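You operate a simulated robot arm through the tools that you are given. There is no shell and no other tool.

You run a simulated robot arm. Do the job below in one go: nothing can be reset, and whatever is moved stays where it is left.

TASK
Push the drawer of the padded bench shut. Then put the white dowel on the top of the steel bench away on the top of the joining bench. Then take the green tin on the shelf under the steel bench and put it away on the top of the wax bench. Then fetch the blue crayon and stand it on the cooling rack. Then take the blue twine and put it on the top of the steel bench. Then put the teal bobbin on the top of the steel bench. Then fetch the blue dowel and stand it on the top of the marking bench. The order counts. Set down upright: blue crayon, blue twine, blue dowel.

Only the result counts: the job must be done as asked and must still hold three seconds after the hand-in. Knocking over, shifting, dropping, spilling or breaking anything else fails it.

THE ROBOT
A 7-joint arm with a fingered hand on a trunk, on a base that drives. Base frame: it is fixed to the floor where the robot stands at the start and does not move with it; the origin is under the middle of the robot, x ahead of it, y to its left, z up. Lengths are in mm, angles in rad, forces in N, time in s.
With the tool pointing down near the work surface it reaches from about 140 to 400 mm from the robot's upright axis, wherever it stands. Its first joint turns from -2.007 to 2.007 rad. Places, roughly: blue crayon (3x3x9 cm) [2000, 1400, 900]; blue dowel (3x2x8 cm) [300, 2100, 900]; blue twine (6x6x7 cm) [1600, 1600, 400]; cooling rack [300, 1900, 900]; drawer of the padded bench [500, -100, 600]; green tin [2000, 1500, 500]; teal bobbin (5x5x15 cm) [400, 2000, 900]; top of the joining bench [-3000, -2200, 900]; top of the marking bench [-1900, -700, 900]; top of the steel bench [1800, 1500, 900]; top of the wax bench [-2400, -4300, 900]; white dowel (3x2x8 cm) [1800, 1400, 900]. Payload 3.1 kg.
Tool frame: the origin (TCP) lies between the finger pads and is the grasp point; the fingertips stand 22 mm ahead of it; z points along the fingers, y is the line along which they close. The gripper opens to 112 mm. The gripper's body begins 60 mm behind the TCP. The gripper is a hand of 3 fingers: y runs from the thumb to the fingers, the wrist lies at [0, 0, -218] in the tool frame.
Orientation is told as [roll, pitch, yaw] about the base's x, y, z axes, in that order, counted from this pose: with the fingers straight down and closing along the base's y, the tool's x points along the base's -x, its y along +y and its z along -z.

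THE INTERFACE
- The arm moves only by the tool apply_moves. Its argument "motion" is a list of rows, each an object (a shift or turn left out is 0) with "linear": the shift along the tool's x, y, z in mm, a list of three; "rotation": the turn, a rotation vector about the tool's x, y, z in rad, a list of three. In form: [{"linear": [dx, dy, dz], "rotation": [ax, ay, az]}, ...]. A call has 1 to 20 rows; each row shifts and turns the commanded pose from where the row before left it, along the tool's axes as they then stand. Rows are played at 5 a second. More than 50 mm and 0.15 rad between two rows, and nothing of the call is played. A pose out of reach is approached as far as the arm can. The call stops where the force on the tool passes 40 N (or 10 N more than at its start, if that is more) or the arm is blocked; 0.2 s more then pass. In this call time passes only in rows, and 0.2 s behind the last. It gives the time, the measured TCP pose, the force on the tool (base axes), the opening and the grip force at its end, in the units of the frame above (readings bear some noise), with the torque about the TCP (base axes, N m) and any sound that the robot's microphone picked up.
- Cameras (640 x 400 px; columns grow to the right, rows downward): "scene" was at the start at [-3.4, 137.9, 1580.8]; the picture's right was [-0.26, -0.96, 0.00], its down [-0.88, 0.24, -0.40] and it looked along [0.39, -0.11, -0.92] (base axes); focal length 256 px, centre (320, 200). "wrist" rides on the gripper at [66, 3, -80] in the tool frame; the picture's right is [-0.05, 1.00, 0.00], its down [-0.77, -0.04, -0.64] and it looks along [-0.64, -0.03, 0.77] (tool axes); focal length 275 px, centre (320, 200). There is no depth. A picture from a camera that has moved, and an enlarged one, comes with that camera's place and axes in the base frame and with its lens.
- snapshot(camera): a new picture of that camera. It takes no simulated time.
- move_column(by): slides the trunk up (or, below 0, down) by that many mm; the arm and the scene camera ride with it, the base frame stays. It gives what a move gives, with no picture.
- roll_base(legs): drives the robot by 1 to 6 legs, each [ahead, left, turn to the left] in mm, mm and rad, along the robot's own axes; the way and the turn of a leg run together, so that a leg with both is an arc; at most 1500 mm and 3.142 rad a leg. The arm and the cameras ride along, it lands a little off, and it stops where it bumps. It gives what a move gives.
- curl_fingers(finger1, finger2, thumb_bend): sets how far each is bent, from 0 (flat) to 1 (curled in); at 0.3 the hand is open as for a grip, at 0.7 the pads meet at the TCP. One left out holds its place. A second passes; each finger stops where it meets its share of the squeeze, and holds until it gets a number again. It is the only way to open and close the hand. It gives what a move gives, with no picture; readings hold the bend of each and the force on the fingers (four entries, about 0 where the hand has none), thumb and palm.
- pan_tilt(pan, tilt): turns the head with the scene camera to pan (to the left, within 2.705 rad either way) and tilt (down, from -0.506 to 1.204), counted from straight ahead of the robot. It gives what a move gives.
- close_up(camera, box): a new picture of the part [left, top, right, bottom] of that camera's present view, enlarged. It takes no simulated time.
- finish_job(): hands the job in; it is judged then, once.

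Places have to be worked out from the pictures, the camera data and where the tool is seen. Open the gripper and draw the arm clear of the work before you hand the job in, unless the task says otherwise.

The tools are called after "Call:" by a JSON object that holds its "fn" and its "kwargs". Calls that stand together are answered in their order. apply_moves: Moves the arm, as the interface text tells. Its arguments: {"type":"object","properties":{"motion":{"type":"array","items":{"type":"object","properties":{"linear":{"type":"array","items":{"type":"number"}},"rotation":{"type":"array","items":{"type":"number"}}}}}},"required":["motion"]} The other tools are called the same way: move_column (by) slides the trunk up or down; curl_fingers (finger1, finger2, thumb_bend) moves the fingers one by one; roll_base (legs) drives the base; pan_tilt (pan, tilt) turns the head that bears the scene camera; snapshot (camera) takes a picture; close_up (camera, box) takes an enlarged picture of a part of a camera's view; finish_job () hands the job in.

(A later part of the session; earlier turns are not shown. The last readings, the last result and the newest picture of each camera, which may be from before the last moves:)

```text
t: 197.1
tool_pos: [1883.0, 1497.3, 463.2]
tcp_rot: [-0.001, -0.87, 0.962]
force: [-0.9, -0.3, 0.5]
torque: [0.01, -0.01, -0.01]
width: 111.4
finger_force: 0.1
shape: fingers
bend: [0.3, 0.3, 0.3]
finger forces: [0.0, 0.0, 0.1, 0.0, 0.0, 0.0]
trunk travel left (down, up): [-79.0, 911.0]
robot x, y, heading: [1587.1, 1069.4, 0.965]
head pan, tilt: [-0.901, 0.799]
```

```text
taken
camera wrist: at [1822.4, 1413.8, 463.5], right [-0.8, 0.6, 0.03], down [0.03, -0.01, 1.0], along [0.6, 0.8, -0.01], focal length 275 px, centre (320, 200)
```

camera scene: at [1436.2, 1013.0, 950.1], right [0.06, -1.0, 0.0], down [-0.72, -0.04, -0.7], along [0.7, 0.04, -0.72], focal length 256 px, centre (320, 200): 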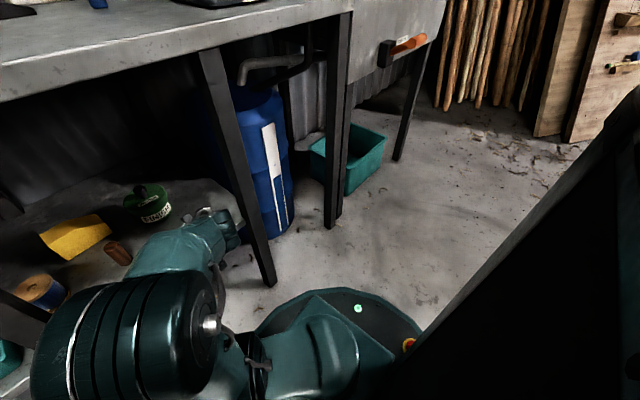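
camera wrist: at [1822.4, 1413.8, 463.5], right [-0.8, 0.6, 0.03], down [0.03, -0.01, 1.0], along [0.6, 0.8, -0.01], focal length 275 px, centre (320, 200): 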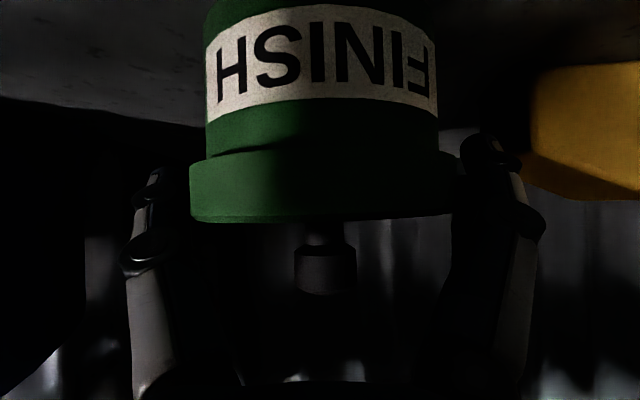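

About 9 mm still to the tin's centre; I go 8 mm further, then close the hand on it.

Call:
{"fn": "apply_moves", "kwargs": {"motion": [{"linear": [-5.1, 0, 6.1]}, {"linear": [0, 0, 0]}]}}

Call:
{"fn": "curl_fingers", "kwargs": {"finger1": 0.5, "finger2": 0.5, "thumb_bend": 0.5}}

Call:
{"fn": "snapshot", "kwargs": {"camera": "wrist"}}

```text
t: 197.7
tool_pos: [1887.8, 1503.5, 462.4]
tcp_rot: [0.001, -0.87, 0.962]
force: [-0.2, -1.2, 1.0]
torque: [0.0, -0.01, -0.01]
width: 111.8
finger_force: 0.1
shape: fingers
bend: [0.3, 0.3, 0.3]
finger forces: [0.4, 0.0, 0.0, 0.1, 0.1, 0.1]
trunk travel left (down, up): [-79.0, 911.0]
robot x, y, heading: [1587.1, 1068.8, 0.959]
head pan, tilt: [-0.901, 0.799]
```

```text
t: 198.7
tool_pos: [1886.9, 1503.6, 464.1]
tcp_rot: [-0.001, -0.872, 0.962]
force: [0.4, 0.0, 1.0]
torque: [0.05, 0.01, -0.01]
width: 99.2
finger_force: 24.5
shape: fingers
bend: [0.4, 0.4, 0.41]
finger forces: [13.8, 11.5, 0.1, 0.2, 23.9, 0.0]
trunk travel left (down, up): [-79.0, 911.0]
robot x, y, heading: [1587.1, 1070.3, 0.958]
head pan, tilt: [-0.901, 0.799]
heard: snap
```

```text
taken
camera wrist: at [1826.7, 1420.2, 464.0], right [-0.8, 0.6, 0.03], down [0.03, -0.01, 1.0], along [0.6, 0.8, -0.01], focal length 275 px, centre (320, 200)
```

wrist: 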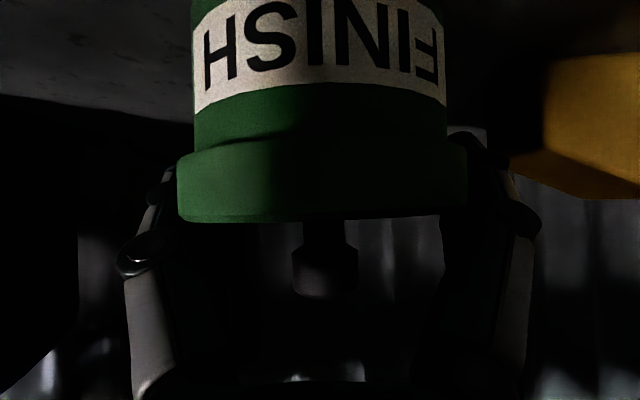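

The hand holds the tin at 99 mm with ~24 N; I heard a snap, so I look closely at the tin and around before lifting.

Call:
{"fn": "close_up", "kwargs": {"camera": "wrist", "box": [120, 0, 520, 300]}}

Call:
{"fn": "close_up", "kwargs": {"camera": "scene", "box": [0, 120, 320, 320]}}

```text
1.33 times, centred on (320, 150) of wrist
camera zoom: at [1826.7, 1420.2, 464.0], right [-0.8, 0.6, 0.03], down [0.03, -0.01, 1.0], along [0.6, 0.8, -0.01], focal length 367 px, centre (320, 267)
```

zoom: 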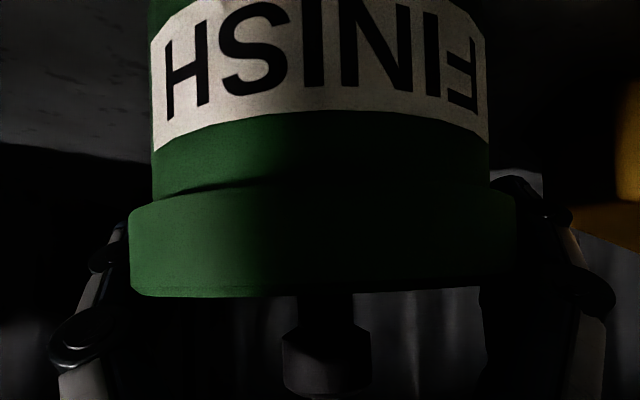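

```text
2.00 times, centred on (160, 220) of scene
camera zoom: at [1505.7, 1112.0, 950.1], right [0.06, -1.0, 0.0], down [-0.72, -0.04, -0.7], along [0.7, 0.04, -0.72], focal length 511 px, centre (640, 160)
```

zoom: 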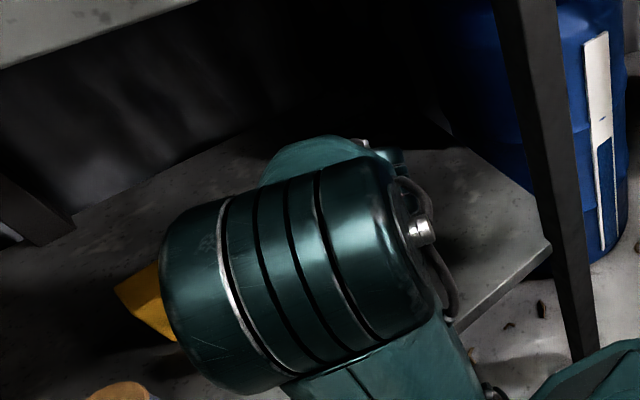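

The tin looks intact and sits between the fingers. I lift it slowly by 30 mm and check that lid and body come together.

Call:
{"fn": "apply_moves", "kwargs": {"motion": [{"linear": [-3.8, 0, -3.2]}, {"linear": [-3.8, 0, -3.2]}, {"linear": [-7.66, 0, -6.43]}, {"linear": [-7.66, 0, -6.43]}, {"linear": [0, 0, 0]}]}}

Call:
{"fn": "snapshot", "kwargs": {"camera": "wrist"}}

```text
t: 199.9
tool_pos: [1888.3, 1503.9, 493.7]
tcp_rot: [-0.001, -0.87, 0.961]
force: [-0.2, -0.1, -0.7]
torque: [0.0, 0.03, 0.01]
width: 99.2
finger_force: 24.5
shape: fingers
bend: [0.4, 0.4, 0.41]
finger forces: [14.1, 11.3, 0.1, 0.0, 23.7, 0.0]
trunk travel left (down, up): [-79.0, 911.0]
robot x, y, heading: [1584.8, 1065.6, 0.961]
head pan, tilt: [-0.901, 0.799]
```

```text
taken
camera wrist: at [1827.1, 1420.9, 493.6], right [-0.8, 0.6, 0.03], down [0.03, -0.01, 1.0], along [0.6, 0.8, -0.01], focal length 275 px, centre (320, 200)
```

wrist: 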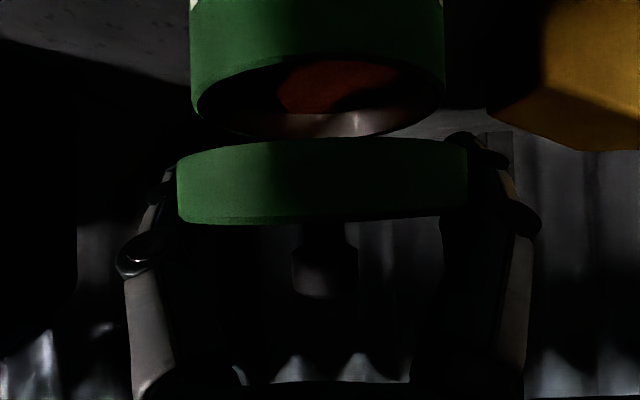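

Only the lid came up – it is a separate, snap-on lid, and the tin body stayed on the shelf. I put the lid straight back down the same way and press it on.

Call:
{"fn": "apply_moves", "kwargs": {"motion": [{"linear": [7.66, 0, 6.43]}, {"linear": [7.66, 0, 6.43]}, {"linear": [3.8, 0, 3.2]}, {"linear": [0, 0, 0]}]}}

Call:
{"fn": "snapshot", "kwargs": {"camera": "wrist"}}

```text
t: 200.9
tool_pos: [1888.1, 1503.8, 467.5]
tcp_rot: [-0.001, -0.873, 0.962]
force: [1.4, 0.5, -0.9]
torque: [0.0, 0.0, 0.03]
width: 99.3
finger_force: 24.4
shape: fingers
bend: [0.4, 0.4, 0.41]
finger forces: [13.9, 11.1, 0.0, 0.1, 23.6, 0.0]
trunk travel left (down, up): [-79.0, 911.0]
robot x, y, heading: [1586.6, 1068.8, 0.961]
head pan, tilt: [-0.901, 0.799]
```

```text
taken
camera wrist: at [1826.8, 1420.4, 468.6], right [-0.8, 0.6, 0.03], down [0.03, -0.01, 1.0], along [0.6, 0.8, -0.01], focal length 275 px, centre (320, 200)
```

wrist: 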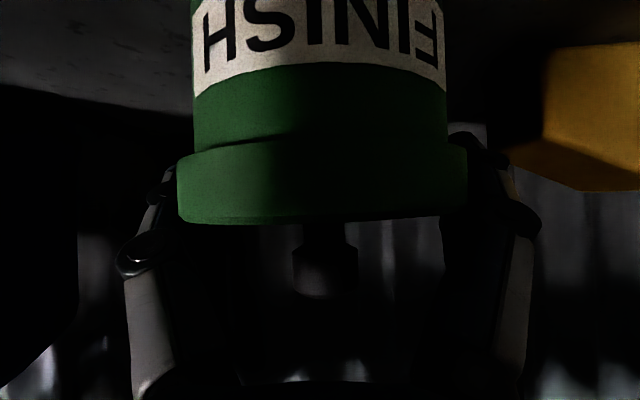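

Four-five millimetres to go. I lower in small steps and press lightly.

Call:
{"fn": "apply_moves", "kwargs": {"motion": [{"linear": [1.53, 0, 1.29]}, {"linear": [1.53, 0, 1.29]}, {"linear": [0, 0, 0]}]}}

```text
t: 201.7
tool_pos: [1887.6, 1504.2, 464.6]
tcp_rot: [-0.001, -0.871, 0.962]
force: [0.6, 0.1, -0.2]
torque: [0.01, -0.01, 0.01]
width: 99.0
finger_force: 24.5
shape: fingers
bend: [0.4, 0.4, 0.41]
finger forces: [13.9, 11.2, 0.0, 0.1, 23.6, 0.0]
trunk travel left (down, up): [-79.0, 911.0]
robot x, y, heading: [1581.6, 1069.2, 0.96]
head pan, tilt: [-0.901, 0.799]
```

Level with the original height now; I press a little further to seat it.

Call:
{"fn": "apply_moves", "kwargs": {"motion": [{"linear": [0.77, 0, 0.64]}, {"linear": [0.77, 0, 0.64]}, {"linear": [0.77, 0, 0.64]}, {"linear": [0, 0, 0]}]}}

Call:
{"fn": "snapshot", "kwargs": {"camera": "wrist"}}

```text
t: 202.7
tool_pos: [1888.0, 1502.9, 461.9]
tcp_rot: [-0.002, -0.875, 0.962]
force: [-1.3, -1.7, 16.3]
torque: [0.2, 0.24, 0.1]
width: 98.6
finger_force: 25.2
shape: fingers
bend: [0.4, 0.4, 0.41]
finger forces: [12.3, 13.7, 0.1, 0.0, 24.3, 0.1]
trunk travel left (down, up): [-79.0, 911.0]
robot x, y, heading: [1583.2, 1069.7, 0.96]
head pan, tilt: [-0.901, 0.799]
heard: snap
```

```text
taken
camera wrist: at [1826.7, 1420.0, 463.1], right [-0.8, 0.6, 0.03], down [0.03, -0.01, 1.0], along [0.6, 0.8, -0.01], focal length 275 px, centre (320, 200)
```

wrist: 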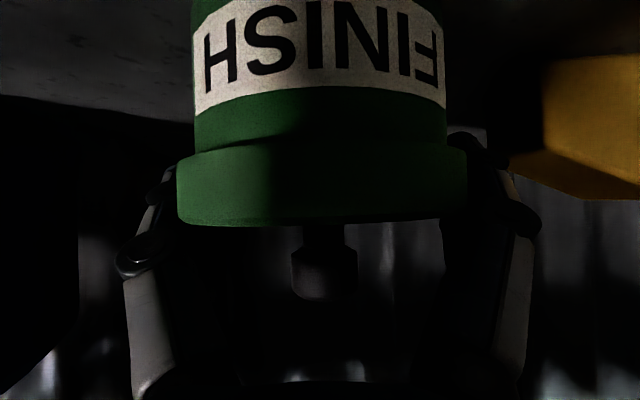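

A second snap at 16 N: the lid has clicked back on, so I must hold the tin by its body, below the lid. I open the hand and back out the same way.

Call:
{"fn": "curl_fingers", "kwargs": {"finger1": 0.3, "finger2": 0.3, "thumb_bend": 0.3}}

Call:
{"fn": "apply_moves", "kwargs": {"motion": [{"linear": [10.4, -0.3, -17.05]}, {"linear": [10.4, -0.3, -17.05]}, {"linear": [10.4, 0, -17.05]}, {"linear": [10.4, 0, -17.05]}, {"linear": [0, 0, 0]}]}}

Call:
{"fn": "snapshot", "kwargs": {"camera": "wrist"}}

```text
t: 203.7
tool_pos: [1887.6, 1504.8, 460.4]
tcp_rot: [-0.001, -0.87, 0.96]
force: [-0.4, -0.6, -0.1]
torque: [0.04, -0.03, -0.01]
width: 112.2
finger_force: 0.5
shape: fingers
bend: [0.3, 0.3, 0.3]
finger forces: [0.1, 0.0, 0.0, 0.0, 0.5, 0.0]
trunk travel left (down, up): [-79.0, 911.0]
robot x, y, heading: [1581.8, 1067.5, 0.959]
head pan, tilt: [-0.901, 0.799]
```

```text
t: 204.9
tool_pos: [1842.5, 1439.7, 473.0]
tcp_rot: [-0.001, -0.871, 0.962]
force: [-0.2, 0.6, -0.3]
torque: [0.0, 0.0, 0.01]
width: 111.7
finger_force: 0.0
shape: fingers
bend: [0.3, 0.3, 0.3]
finger forces: [0.0, 0.0, 0.0, 0.0, 0.0, 0.1]
trunk travel left (down, up): [-79.0, 911.0]
robot x, y, heading: [1587.0, 1064.8, 0.961]
head pan, tilt: [-0.901, 0.799]
```

```text
taken
camera wrist: at [1781.7, 1355.2, 473.6], right [-0.8, 0.6, 0.03], down [0.03, -0.01, 1.0], along [0.6, 0.8, -0.01], focal length 275 px, centre (320, 200)
```

wrist: 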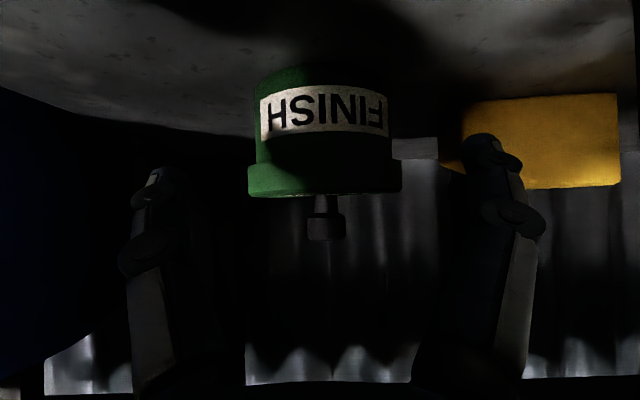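

Lid is on and the tin stands as before. I back out fully, then roll the hand 180° about its axis so the camera is on top and the fingers can come in low and flat.

Call:
{"fn": "roll_base", "kwargs": {"legs": [[-270, 0, 0]]}}

Call:
{"fn": "apply_moves", "kwargs": {"motion": [{"rotation": [0, 0, 0.149]}, {"rotation": [0, 0, 0.149]}, {"rotation": [0, 0, 0.149]}, {"rotation": [0, 0, 0.149]}, {"rotation": [0, 0, 0.149]}, {"rotation": [0, 0, 0.149]}, {"rotation": [0, 0, 0.149]}, {"linear": [0, 0, 0]}]}}

Call:
{"fn": "snapshot", "kwargs": {"camera": "scene"}}

```text
t: 206.8
tool_pos: [1689.1, 1218.7, 472.3]
tcp_rot: [-0.001, -0.87, 0.96]
force: [-1.2, 0.4, -1.0]
torque: [-0.03, 0.01, 0.0]
width: 112.0
finger_force: 0.1
shape: fingers
bend: [0.3, 0.3, 0.3]
finger forces: [0.0, 0.0, 0.1, 0.0, 0.0, 0.0]
trunk travel left (down, up): [-79.0, 911.0]
robot x, y, heading: [1430.3, 847.4, 0.959]
head pan, tilt: [-0.901, 0.799]
```

```text
t: 208.6
tool_pos: [1688.2, 1218.2, 473.5]
tcp_rot: [0.796, -0.394, -0.255]
force: [0.2, 0.2, -0.4]
torque: [0.0, 0.03, -0.01]
width: 112.0
finger_force: 0.1
shape: fingers
bend: [0.3, 0.3, 0.3]
finger forces: [0.0, 0.0, 0.0, 0.0, 0.1, 0.0]
trunk travel left (down, up): [-79.0, 911.0]
robot x, y, heading: [1428.0, 843.9, 0.959]
head pan, tilt: [-0.901, 0.799]
```

```text
taken
camera scene: at [1350.8, 891.4, 950.1], right [0.06, -1.0, 0.0], down [-0.72, -0.04, -0.7], along [0.7, 0.04, -0.72], focal length 256 px, centre (320, 200)
```

scene: 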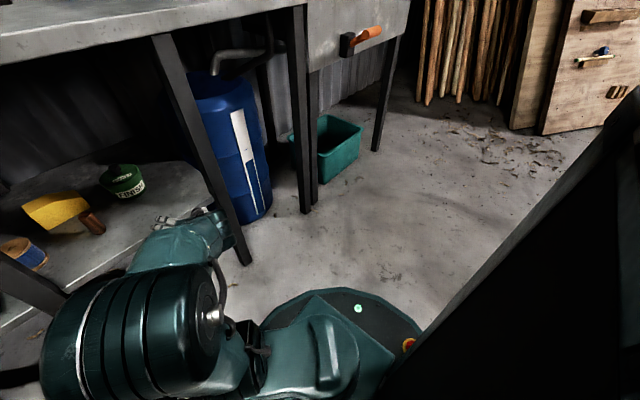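

The roll is tracking. I continue the remaining 2.1 rad.

Call:
{"fn": "apply_moves", "kwargs": {"motion": [{"rotation": [0, 0, 0.1499]}, {"rotation": [0, 0, 0.1499]}, {"rotation": [0, 0, 0.1499]}, {"rotation": [0, 0, 0.1499]}, {"rotation": [0, 0, 0.1499]}, {"rotation": [0, 0, 0.1499]}, {"rotation": [0, 0, 0.1499]}, {"linear": [0, 0, 0]}]}}

Call:
{"fn": "apply_moves", "kwargs": {"motion": [{"rotation": [0, 0, 0.1499]}, {"rotation": [0, 0, 0.1499]}, {"rotation": [0, 0, 0.1499]}, {"rotation": [0, 0, 0.1499]}, {"rotation": [0, 0, 0.1499]}, {"rotation": [0, 0, 0.1499]}, {"rotation": [0, 0, 0.1499]}, {"linear": [0, 0, 0]}]}}

Call:
{"fn": "snapshot", "kwargs": {"camera": "scene"}}

Call:
{"fn": "snapshot", "kwargs": {"camera": "wrist"}}

```text
t: 210.4
tool_pos: [1689.0, 1217.3, 472.1]
tcp_rot: [0.799, 0.392, -0.969]
force: [0.0, -0.5, -0.5]
torque: [0.0, 0.01, 0.04]
width: 111.8
finger_force: 0.1
shape: fingers
bend: [0.3, 0.3, 0.3]
finger forces: [0.0, 0.0, 0.0, 0.1, 0.0, 0.0]
trunk travel left (down, up): [-79.0, 911.0]
robot x, y, heading: [1429.3, 844.5, 0.961]
head pan, tilt: [-0.901, 0.799]
```

```text
t: 212.2
tool_pos: [1688.5, 1218.5, 472.6]
tcp_rot: [0.0, 0.871, -2.186]
force: [-0.8, 0.0, 1.1]
torque: [0.01, -0.01, 0.0]
width: 112.0
finger_force: 0.1
shape: fingers
bend: [0.3, 0.3, 0.3]
finger forces: [0.0, 0.0, 0.0, 0.0, 0.0, 0.1]
trunk travel left (down, up): [-79.0, 911.0]
robot x, y, heading: [1429.7, 844.9, 0.956]
head pan, tilt: [-0.901, 0.799]
```

```text
taken
camera scene: at [1350.8, 891.4, 950.1], right [0.06, -1.0, 0.0], down [-0.72, -0.04, -0.7], along [0.7, 0.04, -0.72], focal length 256 px, centre (320, 200)
```

scene: 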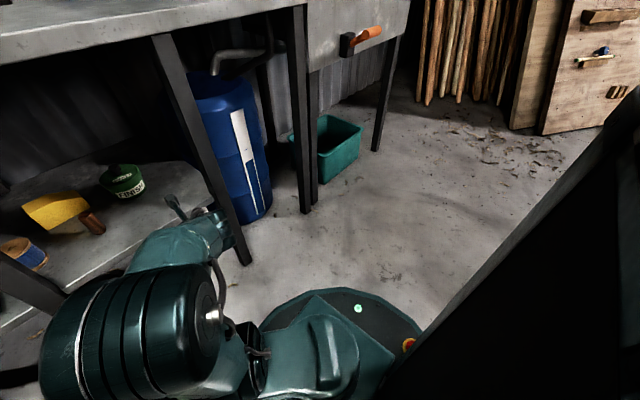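

```text
taken
camera wrist: at [1681.5, 1200.6, 574.8], right [0.8, -0.6, -0.04], down [-0.6, -0.78, -0.18], along [0.08, 0.17, -0.98], focal length 275 px, centre (320, 200)
```

wrist: 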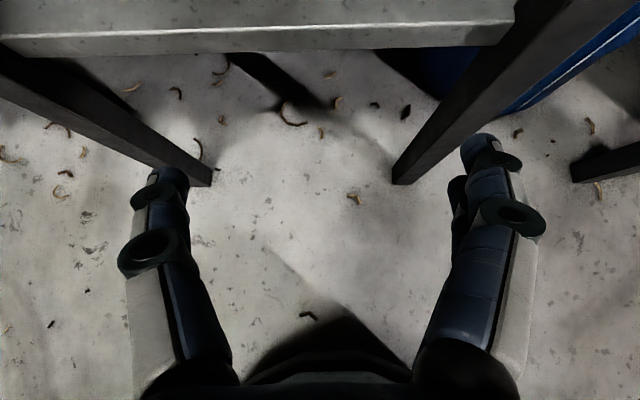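

The hand is flipped (camera on top). Now I raise the finger direction to about 13° below horizontal and bring the TCP down to body height (~z 434).

Call:
{"fn": "apply_moves", "kwargs": {"motion": [{"rotation": [0, 0.118, 0]}, {"rotation": [0, 0.118, 0]}, {"rotation": [0, 0.118, 0]}, {"rotation": [0, 0.118, 0]}, {"linear": [0, 0, 0]}]}}

Call:
{"fn": "move_column", "kwargs": {"by": -38}}

Call:
{"fn": "snapshot", "kwargs": {"camera": "wrist"}}

Call:
{"fn": "snapshot", "kwargs": {"camera": "scene"}}

```text
t: 213.4
tool_pos: [1688.7, 1218.3, 472.8]
tcp_rot: [0.006, 1.345, -2.177]
force: [0.3, 0.5, 0.4]
torque: [-0.04, 0.01, 0.02]
width: 111.9
finger_force: 0.0
shape: fingers
bend: [0.3, 0.3, 0.3]
finger forces: [0.0, 0.0, 0.0, 0.0, 0.0, 0.0]
trunk travel left (down, up): [-79.0, 911.0]
robot x, y, heading: [1427.4, 846.9, 0.96]
head pan, tilt: [-0.901, 0.799]
```

```text
t: 214.2
tool_pos: [1688.9, 1217.9, 434.9]
tcp_rot: [0.005, 1.343, -2.179]
force: [0.7, 0.8, 0.2]
torque: [-0.02, -0.01, -0.02]
width: 111.8
finger_force: 0.1
shape: fingers
bend: [0.3, 0.3, 0.3]
finger forces: [0.0, 0.1, 0.0, 0.1, 0.0, 0.0]
trunk travel left (down, up): [-41.0, 949.0]
robot x, y, heading: [1429.0, 847.9, 0.961]
head pan, tilt: [-0.901, 0.799]
```

```text
taken
camera wrist: at [1655.8, 1164.2, 517.0], right [0.81, -0.58, -0.04], down [-0.49, -0.63, -0.61], along [0.33, 0.51, -0.79], focal length 275 px, centre (320, 200)
```

wrist: 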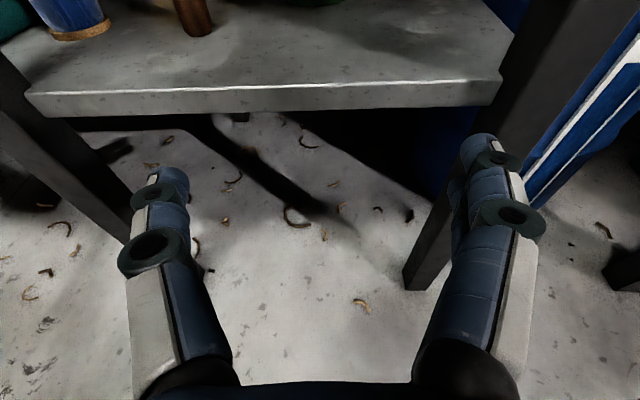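

```text
taken
camera scene: at [1350.8, 891.4, 912.0], right [0.06, -1.0, 0.0], down [-0.72, -0.04, -0.7], along [0.7, 0.04, -0.72], focal length 256 px, centre (320, 200)
```

scene: 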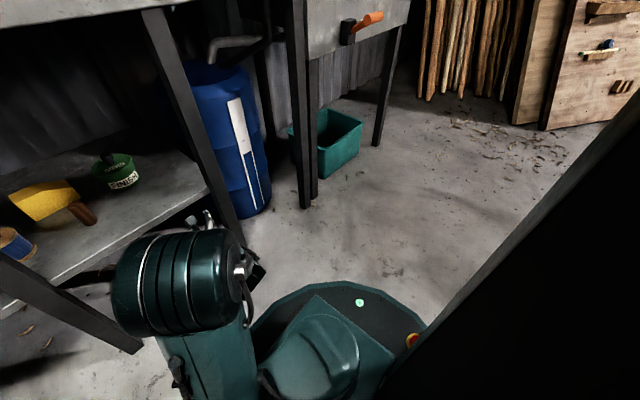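

The elbow moved with this posture; I check it again from a second head angle before going in.

Call:
{"fn": "pan_tilt", "kwargs": {"pan": 0.2, "tilt": 0.8}}

Call:
{"fn": "snapshot", "kwargs": {"camera": "scene"}}

```text
t: 215.6
tool_pos: [1688.6, 1217.3, 434.7]
tcp_rot: [0.005, 1.343, -2.181]
force: [-1.3, 0.1, 0.5]
torque: [0.0, 0.0, -0.02]
width: 111.9
finger_force: 0.0
shape: fingers
bend: [0.3, 0.3, 0.3]
finger forces: [0.0, 0.0, 0.0, 0.0, 0.1, 0.0]
trunk travel left (down, up): [-41.0, 949.0]
robot x, y, heading: [1431.7, 846.1, 0.957]
head pan, tilt: [0.201, 0.799]
```

```text
taken
camera scene: at [1302.6, 960.7, 912.1], right [0.92, -0.4, 0.0], down [-0.29, -0.66, -0.7], along [0.28, 0.64, -0.72], focal length 256 px, centre (320, 200)
```

scene: 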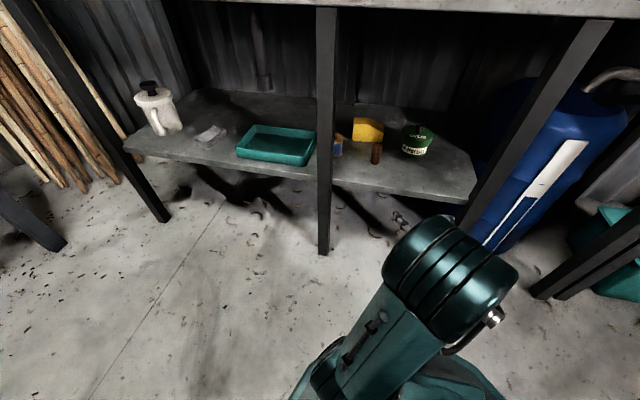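

Elbow at ~139 mm ahead, z≈718: fine. The tin's body spans z≈401–452, so the fingers (±20 mm) fit at TCP z≈431. I drive in 150 mm and check.

Call:
{"fn": "roll_base", "kwargs": {"legs": [[150, 0, 0]]}}

Call:
{"fn": "snapshot", "kwargs": {"camera": "wrist"}}

Call:
{"fn": "snapshot", "kwargs": {"camera": "scene"}}

```text
t: 216.9
tool_pos: [1772.4, 1340.8, 434.6]
tcp_rot: [0.005, 1.34, -2.178]
force: [0.1, 0.8, 0.4]
torque: [-0.03, 0.0, -0.02]
width: 112.1
finger_force: 0.1
shape: fingers
bend: [0.3, 0.3, 0.3]
finger forces: [0.0, 0.0, 0.0, 0.0, 0.0, 0.0]
trunk travel left (down, up): [-41.0, 949.0]
robot x, y, heading: [1517.1, 969.2, 0.958]
head pan, tilt: [0.201, 0.799]
```

```text
taken
camera wrist: at [1740.8, 1286.1, 517.1], right [0.81, -0.58, -0.04], down [-0.48, -0.63, -0.61], along [0.33, 0.51, -0.79], focal length 275 px, centre (320, 200)
```

wrist: 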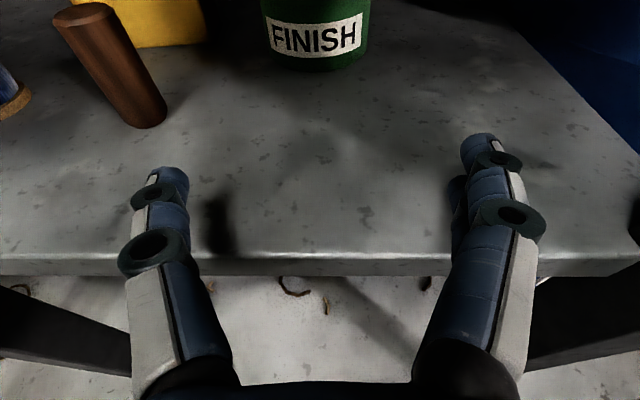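

```text
taken
camera scene: at [1387.8, 1082.2, 912.1], right [0.92, -0.4, 0.0], down [-0.29, -0.66, -0.7], along [0.28, 0.64, -0.72], focal length 256 px, centre (320, 200)
```

scene: 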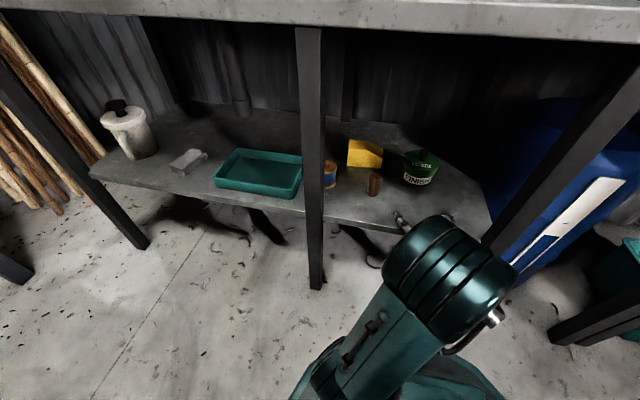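

Aligned: tin centre ~201 mm beyond the TCP, 2 mm left. I drive 120 mm more.

Call:
{"fn": "roll_base", "kwargs": {"legs": [[120, 0, 0]]}}

Call:
{"fn": "snapshot", "kwargs": {"camera": "wrist"}}

```text
t: 218.2
tool_pos: [1843.1, 1436.6, 435.1]
tcp_rot: [0.005, 1.344, -2.18]
force: [-0.4, -0.7, 0.7]
torque: [-0.01, -0.01, 0.0]
width: 111.9
finger_force: 0.0
shape: fingers
bend: [0.3, 0.3, 0.3]
finger forces: [0.1, 0.0, 0.1, 0.1, 0.0, 0.0]
trunk travel left (down, up): [-41.0, 949.0]
robot x, y, heading: [1584.0, 1065.7, 0.958]
head pan, tilt: [0.201, 0.799]
```

```text
taken
camera wrist: at [1809.9, 1384.1, 517.1], right [0.81, -0.58, -0.04], down [-0.49, -0.63, -0.61], along [0.33, 0.51, -0.79], focal length 275 px, centre (320, 200)
```

wrist: 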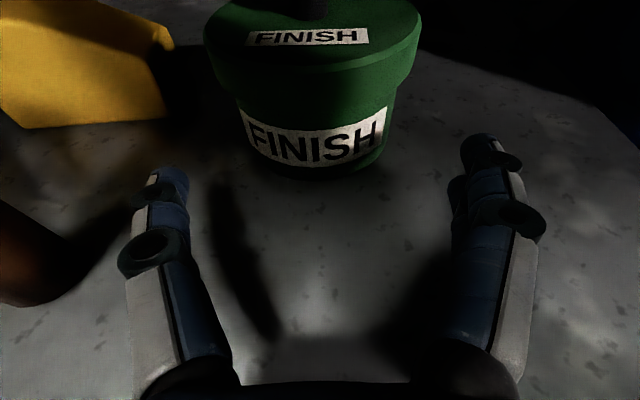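

Tin centre ~84 mm ahead of the TCP. I reach in with the arm, below the lid, in two stages.

Call:
{"fn": "apply_moves", "kwargs": {"motion": [{"linear": [3.75, -0.4, 19.4]}, {"linear": [3.75, -0.4, 19.4]}, {"linear": [0, 0, 0]}]}}

Call:
{"fn": "snapshot", "kwargs": {"camera": "wrist"}}

```text
t: 219.0
tool_pos: [1863.6, 1470.4, 433.0]
tcp_rot: [0.005, 1.343, -2.179]
force: [1.1, 0.0, 1.1]
torque: [0.02, -0.02, 0.0]
width: 111.8
finger_force: 0.0
shape: fingers
bend: [0.3, 0.3, 0.3]
finger forces: [0.0, 0.0, 0.0, 0.0, 0.0, 0.1]
trunk travel left (down, up): [-41.0, 949.0]
robot x, y, heading: [1588.6, 1071.5, 0.958]
head pan, tilt: [0.201, 0.799]
```

```text
taken
camera wrist: at [1831.8, 1417.3, 515.2], right [0.81, -0.58, -0.04], down [-0.49, -0.63, -0.61], along [0.33, 0.51, -0.79], focal length 275 px, centre (320, 200)
```

wrist: 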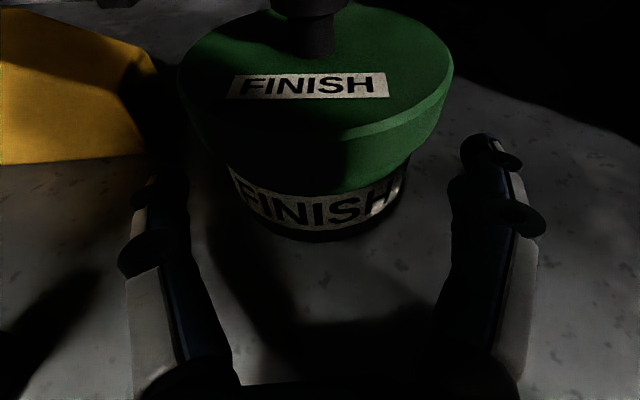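

Good; the near rim of the tin is now at the TCP. I go the remaining ~39 mm.

Call:
{"fn": "apply_moves", "kwargs": {"motion": [{"linear": [3.75, -0.4, 19.4]}, {"linear": [3.75, -0.4, 19.4]}, {"linear": [0, 0, 0]}]}}

Call:
{"fn": "snapshot", "kwargs": {"camera": "wrist"}}

```text
t: 219.8
tool_pos: [1886.8, 1503.8, 432.0]
tcp_rot: [0.003, 1.342, -2.181]
force: [-0.4, -1.4, -0.7]
torque: [0.01, 0.04, -0.04]
width: 112.2
finger_force: 0.3
shape: fingers
bend: [0.3, 0.3, 0.3]
finger forces: [1.3, 0.0, 0.0, 0.1, 0.0, 0.0]
trunk travel left (down, up): [-41.0, 949.0]
robot x, y, heading: [1584.1, 1068.0, 0.954]
head pan, tilt: [0.201, 0.799]
```

```text
taken
camera wrist: at [1853.9, 1450.1, 514.0], right [0.81, -0.58, -0.04], down [-0.49, -0.63, -0.61], along [0.33, 0.51, -0.79], focal length 275 px, centre (320, 200)
```

wrist: 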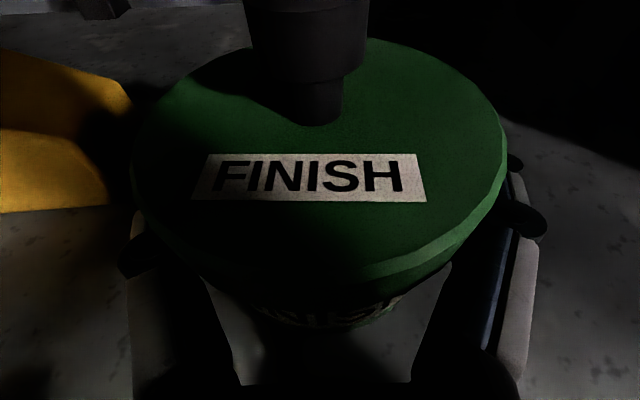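

The TCP is at the tin; finger 1 feels ~1 N, likely brushing just under the lid. I lower 2 mm and close gently on the body.

Call:
{"fn": "apply_moves", "kwargs": {"motion": [{"linear": [-1.95, 0, 0.45]}, {"linear": [0, 0, 0]}]}}

Call:
{"fn": "curl_fingers", "kwargs": {"finger1": 0.42, "finger2": 0.42, "thumb_bend": 0.42}}

Call:
{"fn": "snapshot", "kwargs": {"camera": "wrist"}}

```text
t: 220.4
tool_pos: [1886.1, 1503.2, 430.1]
tcp_rot: [0.003, 1.342, -2.18]
force: [0.5, -0.4, 0.3]
torque: [-0.04, 0.0, 0.01]
width: 112.0
finger_force: 0.3
shape: fingers
bend: [0.3, 0.3, 0.3]
finger forces: [0.2, 0.0, 0.0, 0.1, 0.0, 0.0]
trunk travel left (down, up): [-41.0, 949.0]
robot x, y, heading: [1583.7, 1069.0, 0.956]
head pan, tilt: [0.201, 0.799]
```

```text
t: 221.4
tool_pos: [1888.3, 1503.8, 429.9]
tcp_rot: [0.004, 1.341, -2.178]
force: [0.1, -1.4, 0.4]
torque: [0.04, 0.01, 0.02]
width: 87.4
finger_force: 4.8
shape: fingers
bend: [0.4, 0.4, 0.4]
finger forces: [2.9, 1.8, 0.0, 0.1, 4.2, 0.0]
trunk travel left (down, up): [-41.0, 949.0]
robot x, y, heading: [1582.2, 1068.5, 0.953]
head pan, tilt: [0.201, 0.799]
heard: snap
```

```text
taken
camera wrist: at [1854.0, 1449.8, 512.2], right [0.81, -0.58, -0.04], down [-0.49, -0.63, -0.61], along [0.33, 0.51, -0.79], focal length 275 px, centre (320, 200)
```

wrist: 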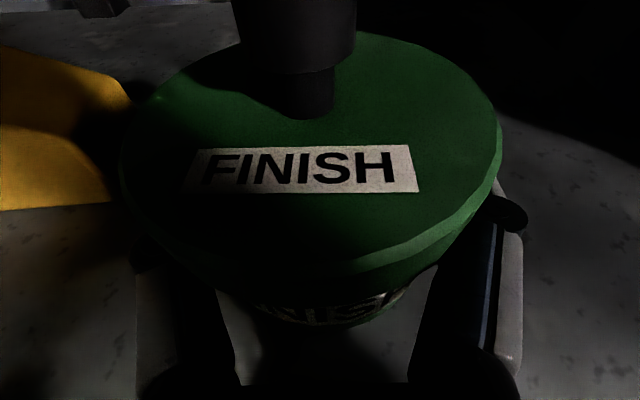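

Contact on the body at 87 mm with ~5 N, but another snap – the lid may have been nudged loose on the right. I look closely.

Call:
{"fn": "close_up", "kwargs": {"camera": "wrist", "box": [100, 0, 540, 340]}}

Call:
{"fn": "close_up", "kwargs": {"camera": "scene", "box": [360, 100, 480, 240]}}

```text
1.18 times, centred on (320, 170) of wrist
camera zoom: at [1854.0, 1449.8, 512.2], right [0.81, -0.58, -0.04], down [-0.49, -0.63, -0.61], along [0.33, 0.51, -0.79], focal length 324 px, centre (320, 235)
```

zoom: 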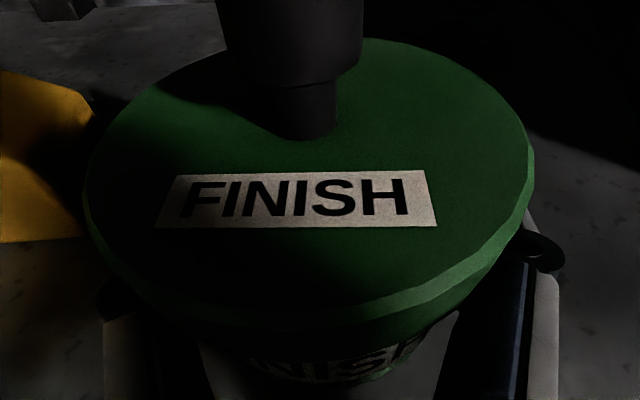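

```text
2.86 times, centred on (420, 170) of scene
camera zoom: at [1456.8, 1180.5, 912.1], right [0.92, -0.4, 0.0], down [-0.29, -0.66, -0.7], along [0.28, 0.64, -0.72], focal length 730 px, centre (34, 286)
```

zoom: 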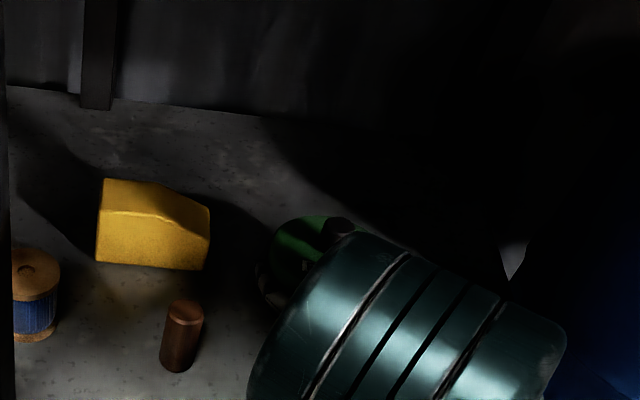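

The lid seems seated level (its skirt overlaps the body). I firm up the grip a little and lift slightly to see how it behaves.

Call:
{"fn": "curl_fingers", "kwargs": {"finger1": 0.46, "finger2": 0.46, "thumb_bend": 0.46}}

Call:
{"fn": "apply_moves", "kwargs": {"motion": [{"linear": [4.9, 0, -1.1]}, {"linear": [4.9, 0, -1.1]}, {"linear": [4.9, 0, -1.1]}, {"linear": [0, 0, 0]}]}}

Call:
{"fn": "snapshot", "kwargs": {"camera": "wrist"}}

```text
t: 222.4
tool_pos: [1887.6, 1503.5, 430.0]
tcp_rot: [0.003, 1.341, -2.179]
force: [-0.3, -1.2, 0.4]
torque: [0.07, -0.01, 0.05]
width: 85.1
finger_force: 9.5
shape: fingers
bend: [0.42, 0.42, 0.42]
finger forces: [5.7, 4.3, 0.0, 0.0, 9.1, 0.1]
trunk travel left (down, up): [-41.0, 949.0]
robot x, y, heading: [1583.8, 1066.9, 0.963]
head pan, tilt: [0.201, 0.799]
```

```text
t: 223.4
tool_pos: [1887.7, 1504.5, 443.6]
tcp_rot: [0.004, 1.342, -2.179]
force: [-0.9, -0.1, -4.7]
torque: [-0.02, 0.04, 0.02]
width: 84.9
finger_force: 9.3
shape: fingers
bend: [0.42, 0.42, 0.42]
finger forces: [5.0, 4.2, 0.1, 0.1, 9.0, 0.0]
trunk travel left (down, up): [-41.0, 949.0]
robot x, y, heading: [1586.4, 1068.6, 0.952]
head pan, tilt: [0.201, 0.799]
```

```text
taken
camera wrist: at [1854.0, 1450.1, 526.7], right [0.81, -0.58, -0.04], down [-0.49, -0.63, -0.61], along [0.33, 0.51, -0.79], focal length 275 px, centre (320, 200)
```

wrist: 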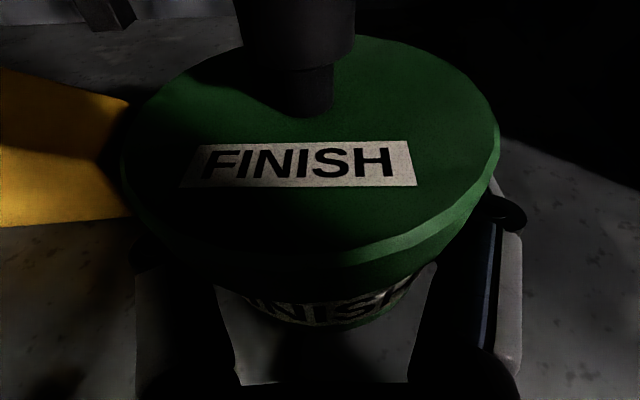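

Weight shows (4.7 N down): the whole tin is lifted, lid in place. I tighten the grip for safety, lift a bit more and back out from under the bench.

Call:
{"fn": "curl_fingers", "kwargs": {"finger1": 0.49, "finger2": 0.49, "thumb_bend": 0.49}}

Call:
{"fn": "apply_moves", "kwargs": {"motion": [{"linear": [7.3, 0, -1.7]}, {"linear": [7.3, 0, -1.7]}, {"linear": [7.3, 0, -1.7]}, {"linear": [0, 0, 0]}]}}

Call:
{"fn": "snapshot", "kwargs": {"camera": "wrist"}}

```text
t: 224.4
tool_pos: [1886.0, 1504.5, 444.0]
tcp_rot: [0.005, 1.343, -2.179]
force: [-0.1, -1.0, -4.2]
torque: [-0.04, -0.01, 0.0]
width: 83.8
finger_force: 12.5
shape: fingers
bend: [0.44, 0.43, 0.43]
finger forces: [7.0, 6.1, 0.0, 0.0, 12.9, 0.0]
trunk travel left (down, up): [-41.0, 949.0]
robot x, y, heading: [1584.8, 1066.6, 0.959]
head pan, tilt: [0.201, 0.799]
```

```text
t: 225.4
tool_pos: [1886.9, 1503.9, 466.2]
tcp_rot: [0.004, 1.342, -2.178]
force: [-0.1, 0.0, -4.9]
torque: [-0.01, 0.02, 0.0]
width: 84.1
finger_force: 13.4
shape: fingers
bend: [0.44, 0.43, 0.43]
finger forces: [7.0, 6.2, 0.0, 0.0, 13.0, 0.0]
trunk travel left (down, up): [-41.0, 949.0]
robot x, y, heading: [1583.3, 1067.3, 0.962]
head pan, tilt: [0.201, 0.799]
```

```text
taken
camera wrist: at [1854.1, 1450.2, 549.2], right [0.81, -0.58, -0.04], down [-0.49, -0.63, -0.61], along [0.33, 0.51, -0.79], focal length 275 px, centre (320, 200)
```

wrist: 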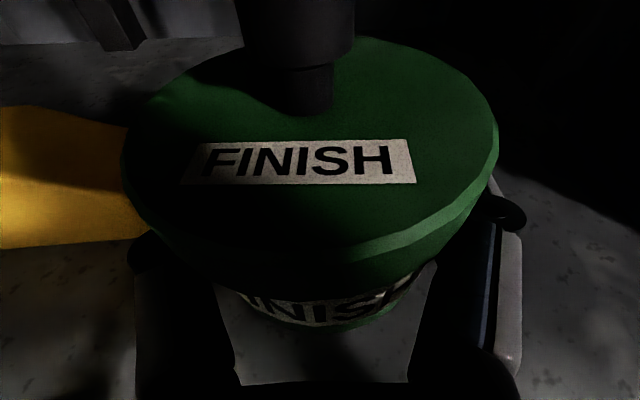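

Held steadily. I back the base out from under the bench.

Call:
{"fn": "roll_base", "kwargs": {"legs": [[-200, 0, 0], [-150, 0, 0]]}}

Call:
{"fn": "snapshot", "kwargs": {"camera": "wrist"}}

Call:
{"fn": "snapshot", "kwargs": {"camera": "scene"}}

```text
t: 227.9
tool_pos: [1684.5, 1217.4, 466.9]
tcp_rot: [0.005, 1.343, -2.174]
force: [0.0, 0.4, -5.2]
torque: [-0.02, 0.02, -0.01]
width: 84.1
finger_force: 13.0
shape: fingers
bend: [0.44, 0.43, 0.43]
finger forces: [6.8, 6.1, 0.0, 0.0, 12.9, 0.0]
trunk travel left (down, up): [-41.0, 949.0]
robot x, y, heading: [1380.5, 778.1, 0.959]
head pan, tilt: [0.201, 0.799]
```

```text
taken
camera wrist: at [1651.4, 1163.6, 549.1], right [0.81, -0.58, -0.04], down [-0.48, -0.63, -0.61], along [0.32, 0.51, -0.79], focal length 275 px, centre (320, 200)
```

wrist: 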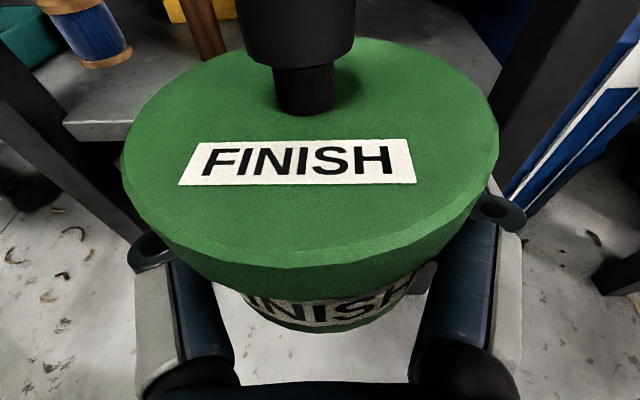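

```text
taken
camera scene: at [1255.4, 892.7, 912.0], right [0.92, -0.4, 0.0], down [-0.28, -0.66, -0.7], along [0.28, 0.64, -0.72], focal length 256 px, centre (320, 200)
```

scene: 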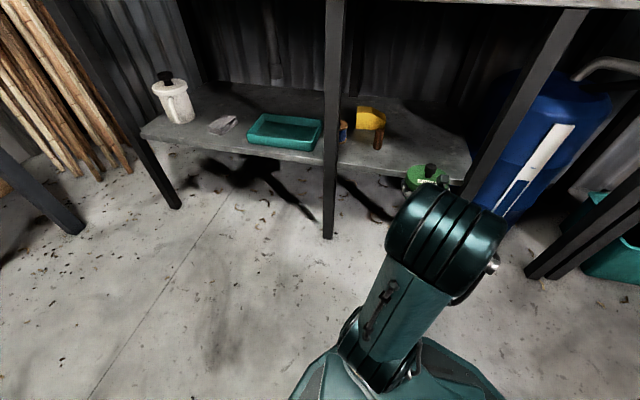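

Now in the light, I check whether the lid sits flush.

Call:
{"fn": "close_up", "kwargs": {"camera": "wrist", "box": [100, 120, 540, 360]}}

Call:
{"fn": "close_up", "kwargs": {"camera": "scene", "box": [380, 140, 480, 220]}}

```text
1.45 times, centred on (320, 240) of wrist
camera zoom: at [1651.4, 1163.6, 549.1], right [0.81, -0.58, -0.04], down [-0.48, -0.63, -0.61], along [0.32, 0.51, -0.79], focal length 400 px, centre (320, 142)
```

zoom: 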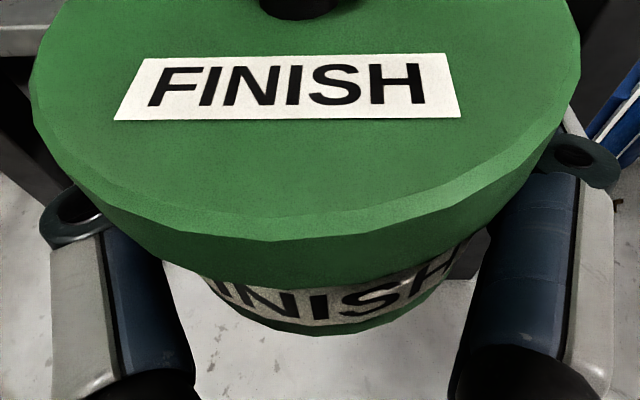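

```text
5.00 times, centred on (430, 180) of scene
camera zoom: at [1255.4, 892.7, 912.0], right [0.92, -0.4, 0.0], down [-0.28, -0.66, -0.7], along [0.28, 0.64, -0.72], focal length 1278 px, centre (-230, 300)
```

zoom: 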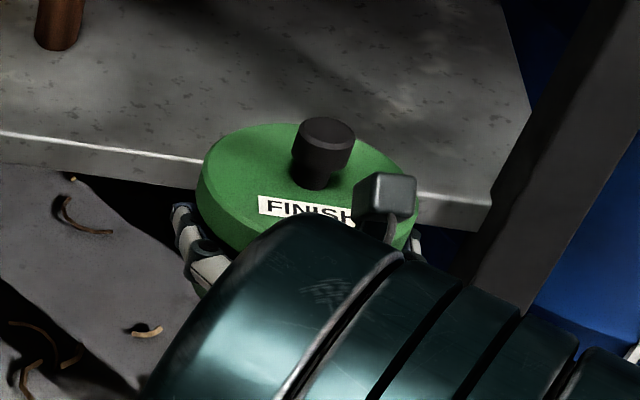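

The tin hangs level with its lid on. I raise the trunk so that it is above bench height, then drive the aisle towards the wax bench.

Call:
{"fn": "move_column", "kwargs": {"by": 390}}

Call:
{"fn": "move_column", "kwargs": {"by": 130}}

Call:
{"fn": "snapshot", "kwargs": {"camera": "wrist"}}

```text
t: 231.7
tool_pos: [1684.2, 1218.2, 856.8]
tcp_rot: [0.008, 1.343, -2.176]
force: [-1.0, 0.6, -4.4]
torque: [-0.03, 0.01, 0.0]
width: 84.2
finger_force: 13.2
shape: fingers
bend: [0.44, 0.43, 0.43]
finger forces: [6.9, 6.1, 0.0, 0.0, 12.7, 0.0]
trunk travel left (down, up): [-431.0, 559.0]
robot x, y, heading: [1386.3, 778.7, 0.963]
head pan, tilt: [0.201, 0.799]
```

```text
t: 233.3
tool_pos: [1683.3, 1218.8, 987.4]
tcp_rot: [0.005, 1.34, -2.174]
force: [0.3, 0.0, -4.8]
torque: [-0.01, 0.04, -0.01]
width: 84.2
finger_force: 12.5
shape: fingers
bend: [0.44, 0.43, 0.43]
finger forces: [7.0, 6.2, 0.1, 0.0, 12.8, 0.0]
trunk travel left (down, up): [-561.0, 429.0]
robot x, y, heading: [1383.8, 779.1, 0.959]
head pan, tilt: [0.201, 0.799]
```

```text
taken
camera wrist: at [1651.5, 1164.0, 1069.0], right [0.81, -0.58, -0.04], down [-0.48, -0.63, -0.61], along [0.32, 0.51, -0.79], focal length 275 px, centre (320, 200)
```

wrist: 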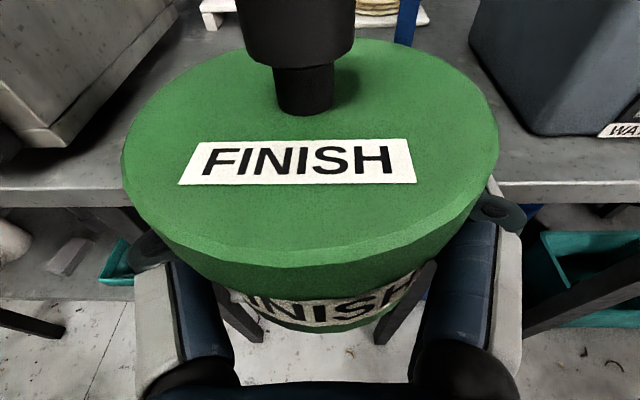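

Now I turn towards the aisle, move into it, turn to face down the room and drive towards the wax bench in stages.

Call:
{"fn": "roll_base", "kwargs": {"legs": [[0, 0, 1.571], [600, 0, 0], [0, 0, 1.571], [1500, 0, 0]]}}

Call:
{"fn": "pan_tilt", "kwargs": {"pan": 0.0, "tilt": 0.45}}

Call:
{"fn": "snapshot", "kwargs": {"camera": "scene"}}

Call:
{"fn": "snapshot", "kwargs": {"camera": "wrist"}}

```text
t: 251.3
tool_pos: [-299.7, -524.7, 987.2]
tcp_rot: [0.006, 1.34, 0.945]
force: [0.9, 0.2, -5.6]
torque: [0.04, 0.01, 0.04]
width: 83.7
finger_force: 12.1
shape: fingers
bend: [0.44, 0.43, 0.43]
finger forces: [6.6, 5.8, 0.1, 0.1, 12.2, 0.0]
trunk travel left (down, up): [-561.0, 429.0]
robot x, y, heading: [10.3, -95.5, -2.2]
head pan, tilt: [0.201, 0.799]
```

```text
t: 252.2
tool_pos: [-300.6, -525.4, 986.2]
tcp_rot: [0.006, 1.34, 0.945]
force: [-0.2, 0.6, -3.8]
torque: [0.01, 0.0, 0.01]
width: 83.7
finger_force: 12.1
shape: fingers
bend: [0.44, 0.43, 0.43]
finger forces: [6.5, 6.0, 0.0, 0.0, 12.2, 0.1]
trunk travel left (down, up): [-561.0, 429.0]
robot x, y, heading: [12.3, -94.0, -2.2]
head pan, tilt: [0.0, 0.45]
```

```text
taken
camera scene: at [114.6, -209.4, 1462.4], right [-0.81, 0.59, 0.0], down [0.26, 0.35, -0.9], along [-0.53, -0.73, -0.44], focal length 256 px, centre (320, 200)
```

scene: 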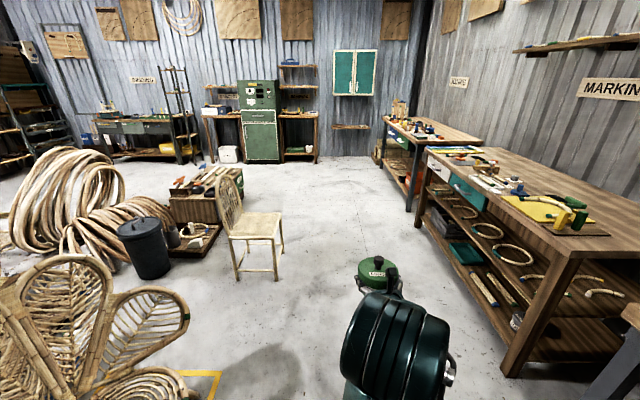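

```text
taken
camera wrist: at [-263.0, -472.5, 1069.0], right [-0.8, 0.6, -0.04], down [0.5, 0.62, -0.61], along [-0.33, -0.51, -0.79], focal length 275 px, centre (320, 200)
```

wrist: 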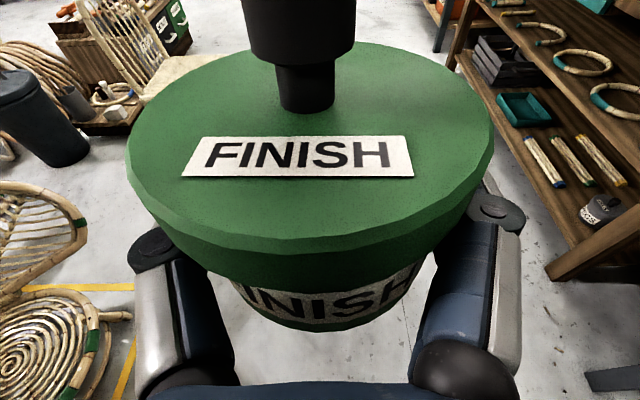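

The way is clear. I firm up the grip slightly and drive on down the aisle.

Call:
{"fn": "curl_fingers", "kwargs": {"finger1": 0.53, "finger2": 0.53, "thumb_bend": 0.53}}

Call:
{"fn": "roll_base", "kwargs": {"legs": [[1400, 0, 0], [1400, 0, 0], [700, 0, 0]]}}

Call:
{"fn": "snapshot", "kwargs": {"camera": "scene"}}

Call:
{"fn": "snapshot", "kwargs": {"camera": "wrist"}}

```text
t: 253.2
tool_pos: [-298.9, -525.3, 986.3]
tcp_rot: [0.004, 1.341, 0.945]
force: [0.0, 0.0, -3.9]
torque: [0.01, -0.02, 0.0]
width: 82.4
finger_force: 18.2
shape: fingers
bend: [0.45, 0.44, 0.45]
finger forces: [9.3, 8.9, 0.0, 0.1, 17.7, 0.0]
trunk travel left (down, up): [-561.0, 429.0]
robot x, y, heading: [11.6, -90.2, -2.197]
head pan, tilt: [0.0, 0.45]
heard: snap
```

```text
t: 270.1
tool_pos: [-2334.7, -3365.5, 985.9]
tcp_rot: [0.006, 1.339, 0.949]
force: [-0.4, -0.2, -5.1]
torque: [0.03, -0.01, -0.02]
width: 82.7
finger_force: 18.1
shape: fingers
bend: [0.45, 0.45, 0.45]
finger forces: [9.3, 8.8, 0.0, 0.1, 17.7, 0.1]
trunk travel left (down, up): [-561.0, 429.0]
robot x, y, heading: [-2024.5, -2932.5, -2.197]
head pan, tilt: [0.0, 0.45]
```

```text
taken
camera scene: at [-1922.6, -3048.1, 1462.5], right [-0.81, 0.59, 0.0], down [0.26, 0.35, -0.9], along [-0.53, -0.73, -0.44], focal length 256 px, centre (320, 200)
```

scene: 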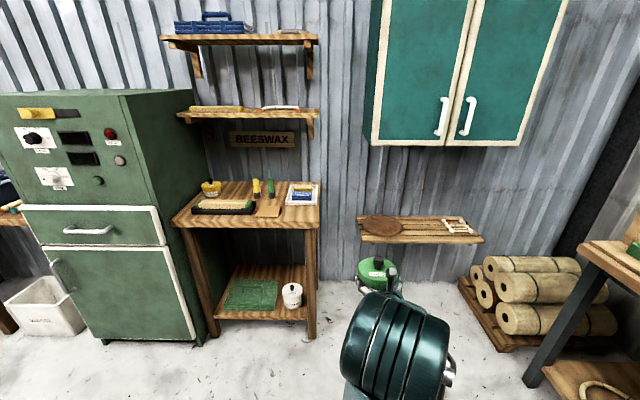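

```text
taken
camera wrist: at [-2299.0, -3312.7, 1068.9], right [-0.8, 0.59, -0.04], down [0.49, 0.62, -0.61], along [-0.33, -0.51, -0.79], focal length 275 px, centre (320, 200)
```

wrist: 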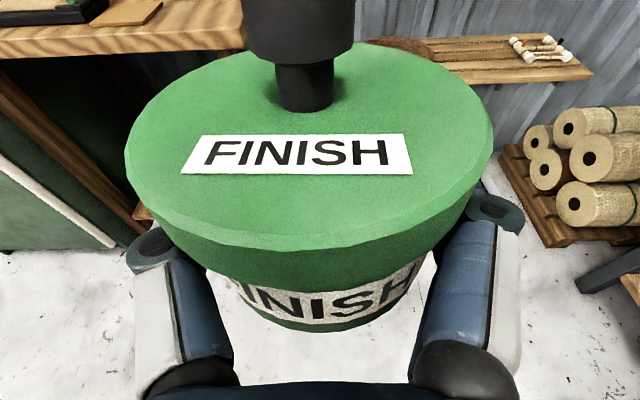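

I'm in front of the wax bench (BEESWAX sign, small table right of the green cabinet). I zoom in to find a free place on its top.

Call:
{"fn": "close_up", "kwargs": {"camera": "scene", "box": [150, 160, 340, 260]}}

```text
3.37 times, centred on (245, 210) of scene
camera zoom: at [-1922.6, -3048.1, 1462.5], right [-0.81, 0.59, 0.0], down [0.26, 0.35, -0.9], along [-0.53, -0.73, -0.44], focal length 861 px, centre (573, 166)
```

zoom: 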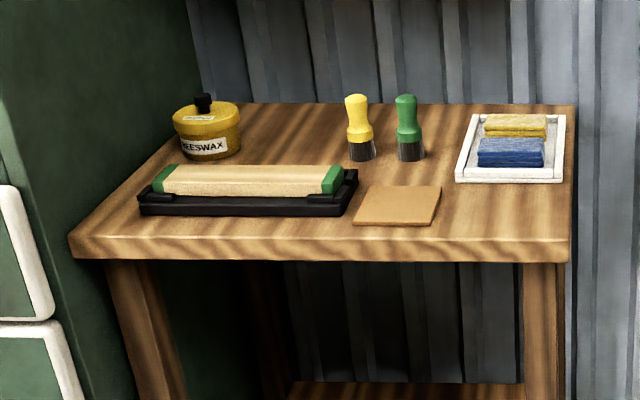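

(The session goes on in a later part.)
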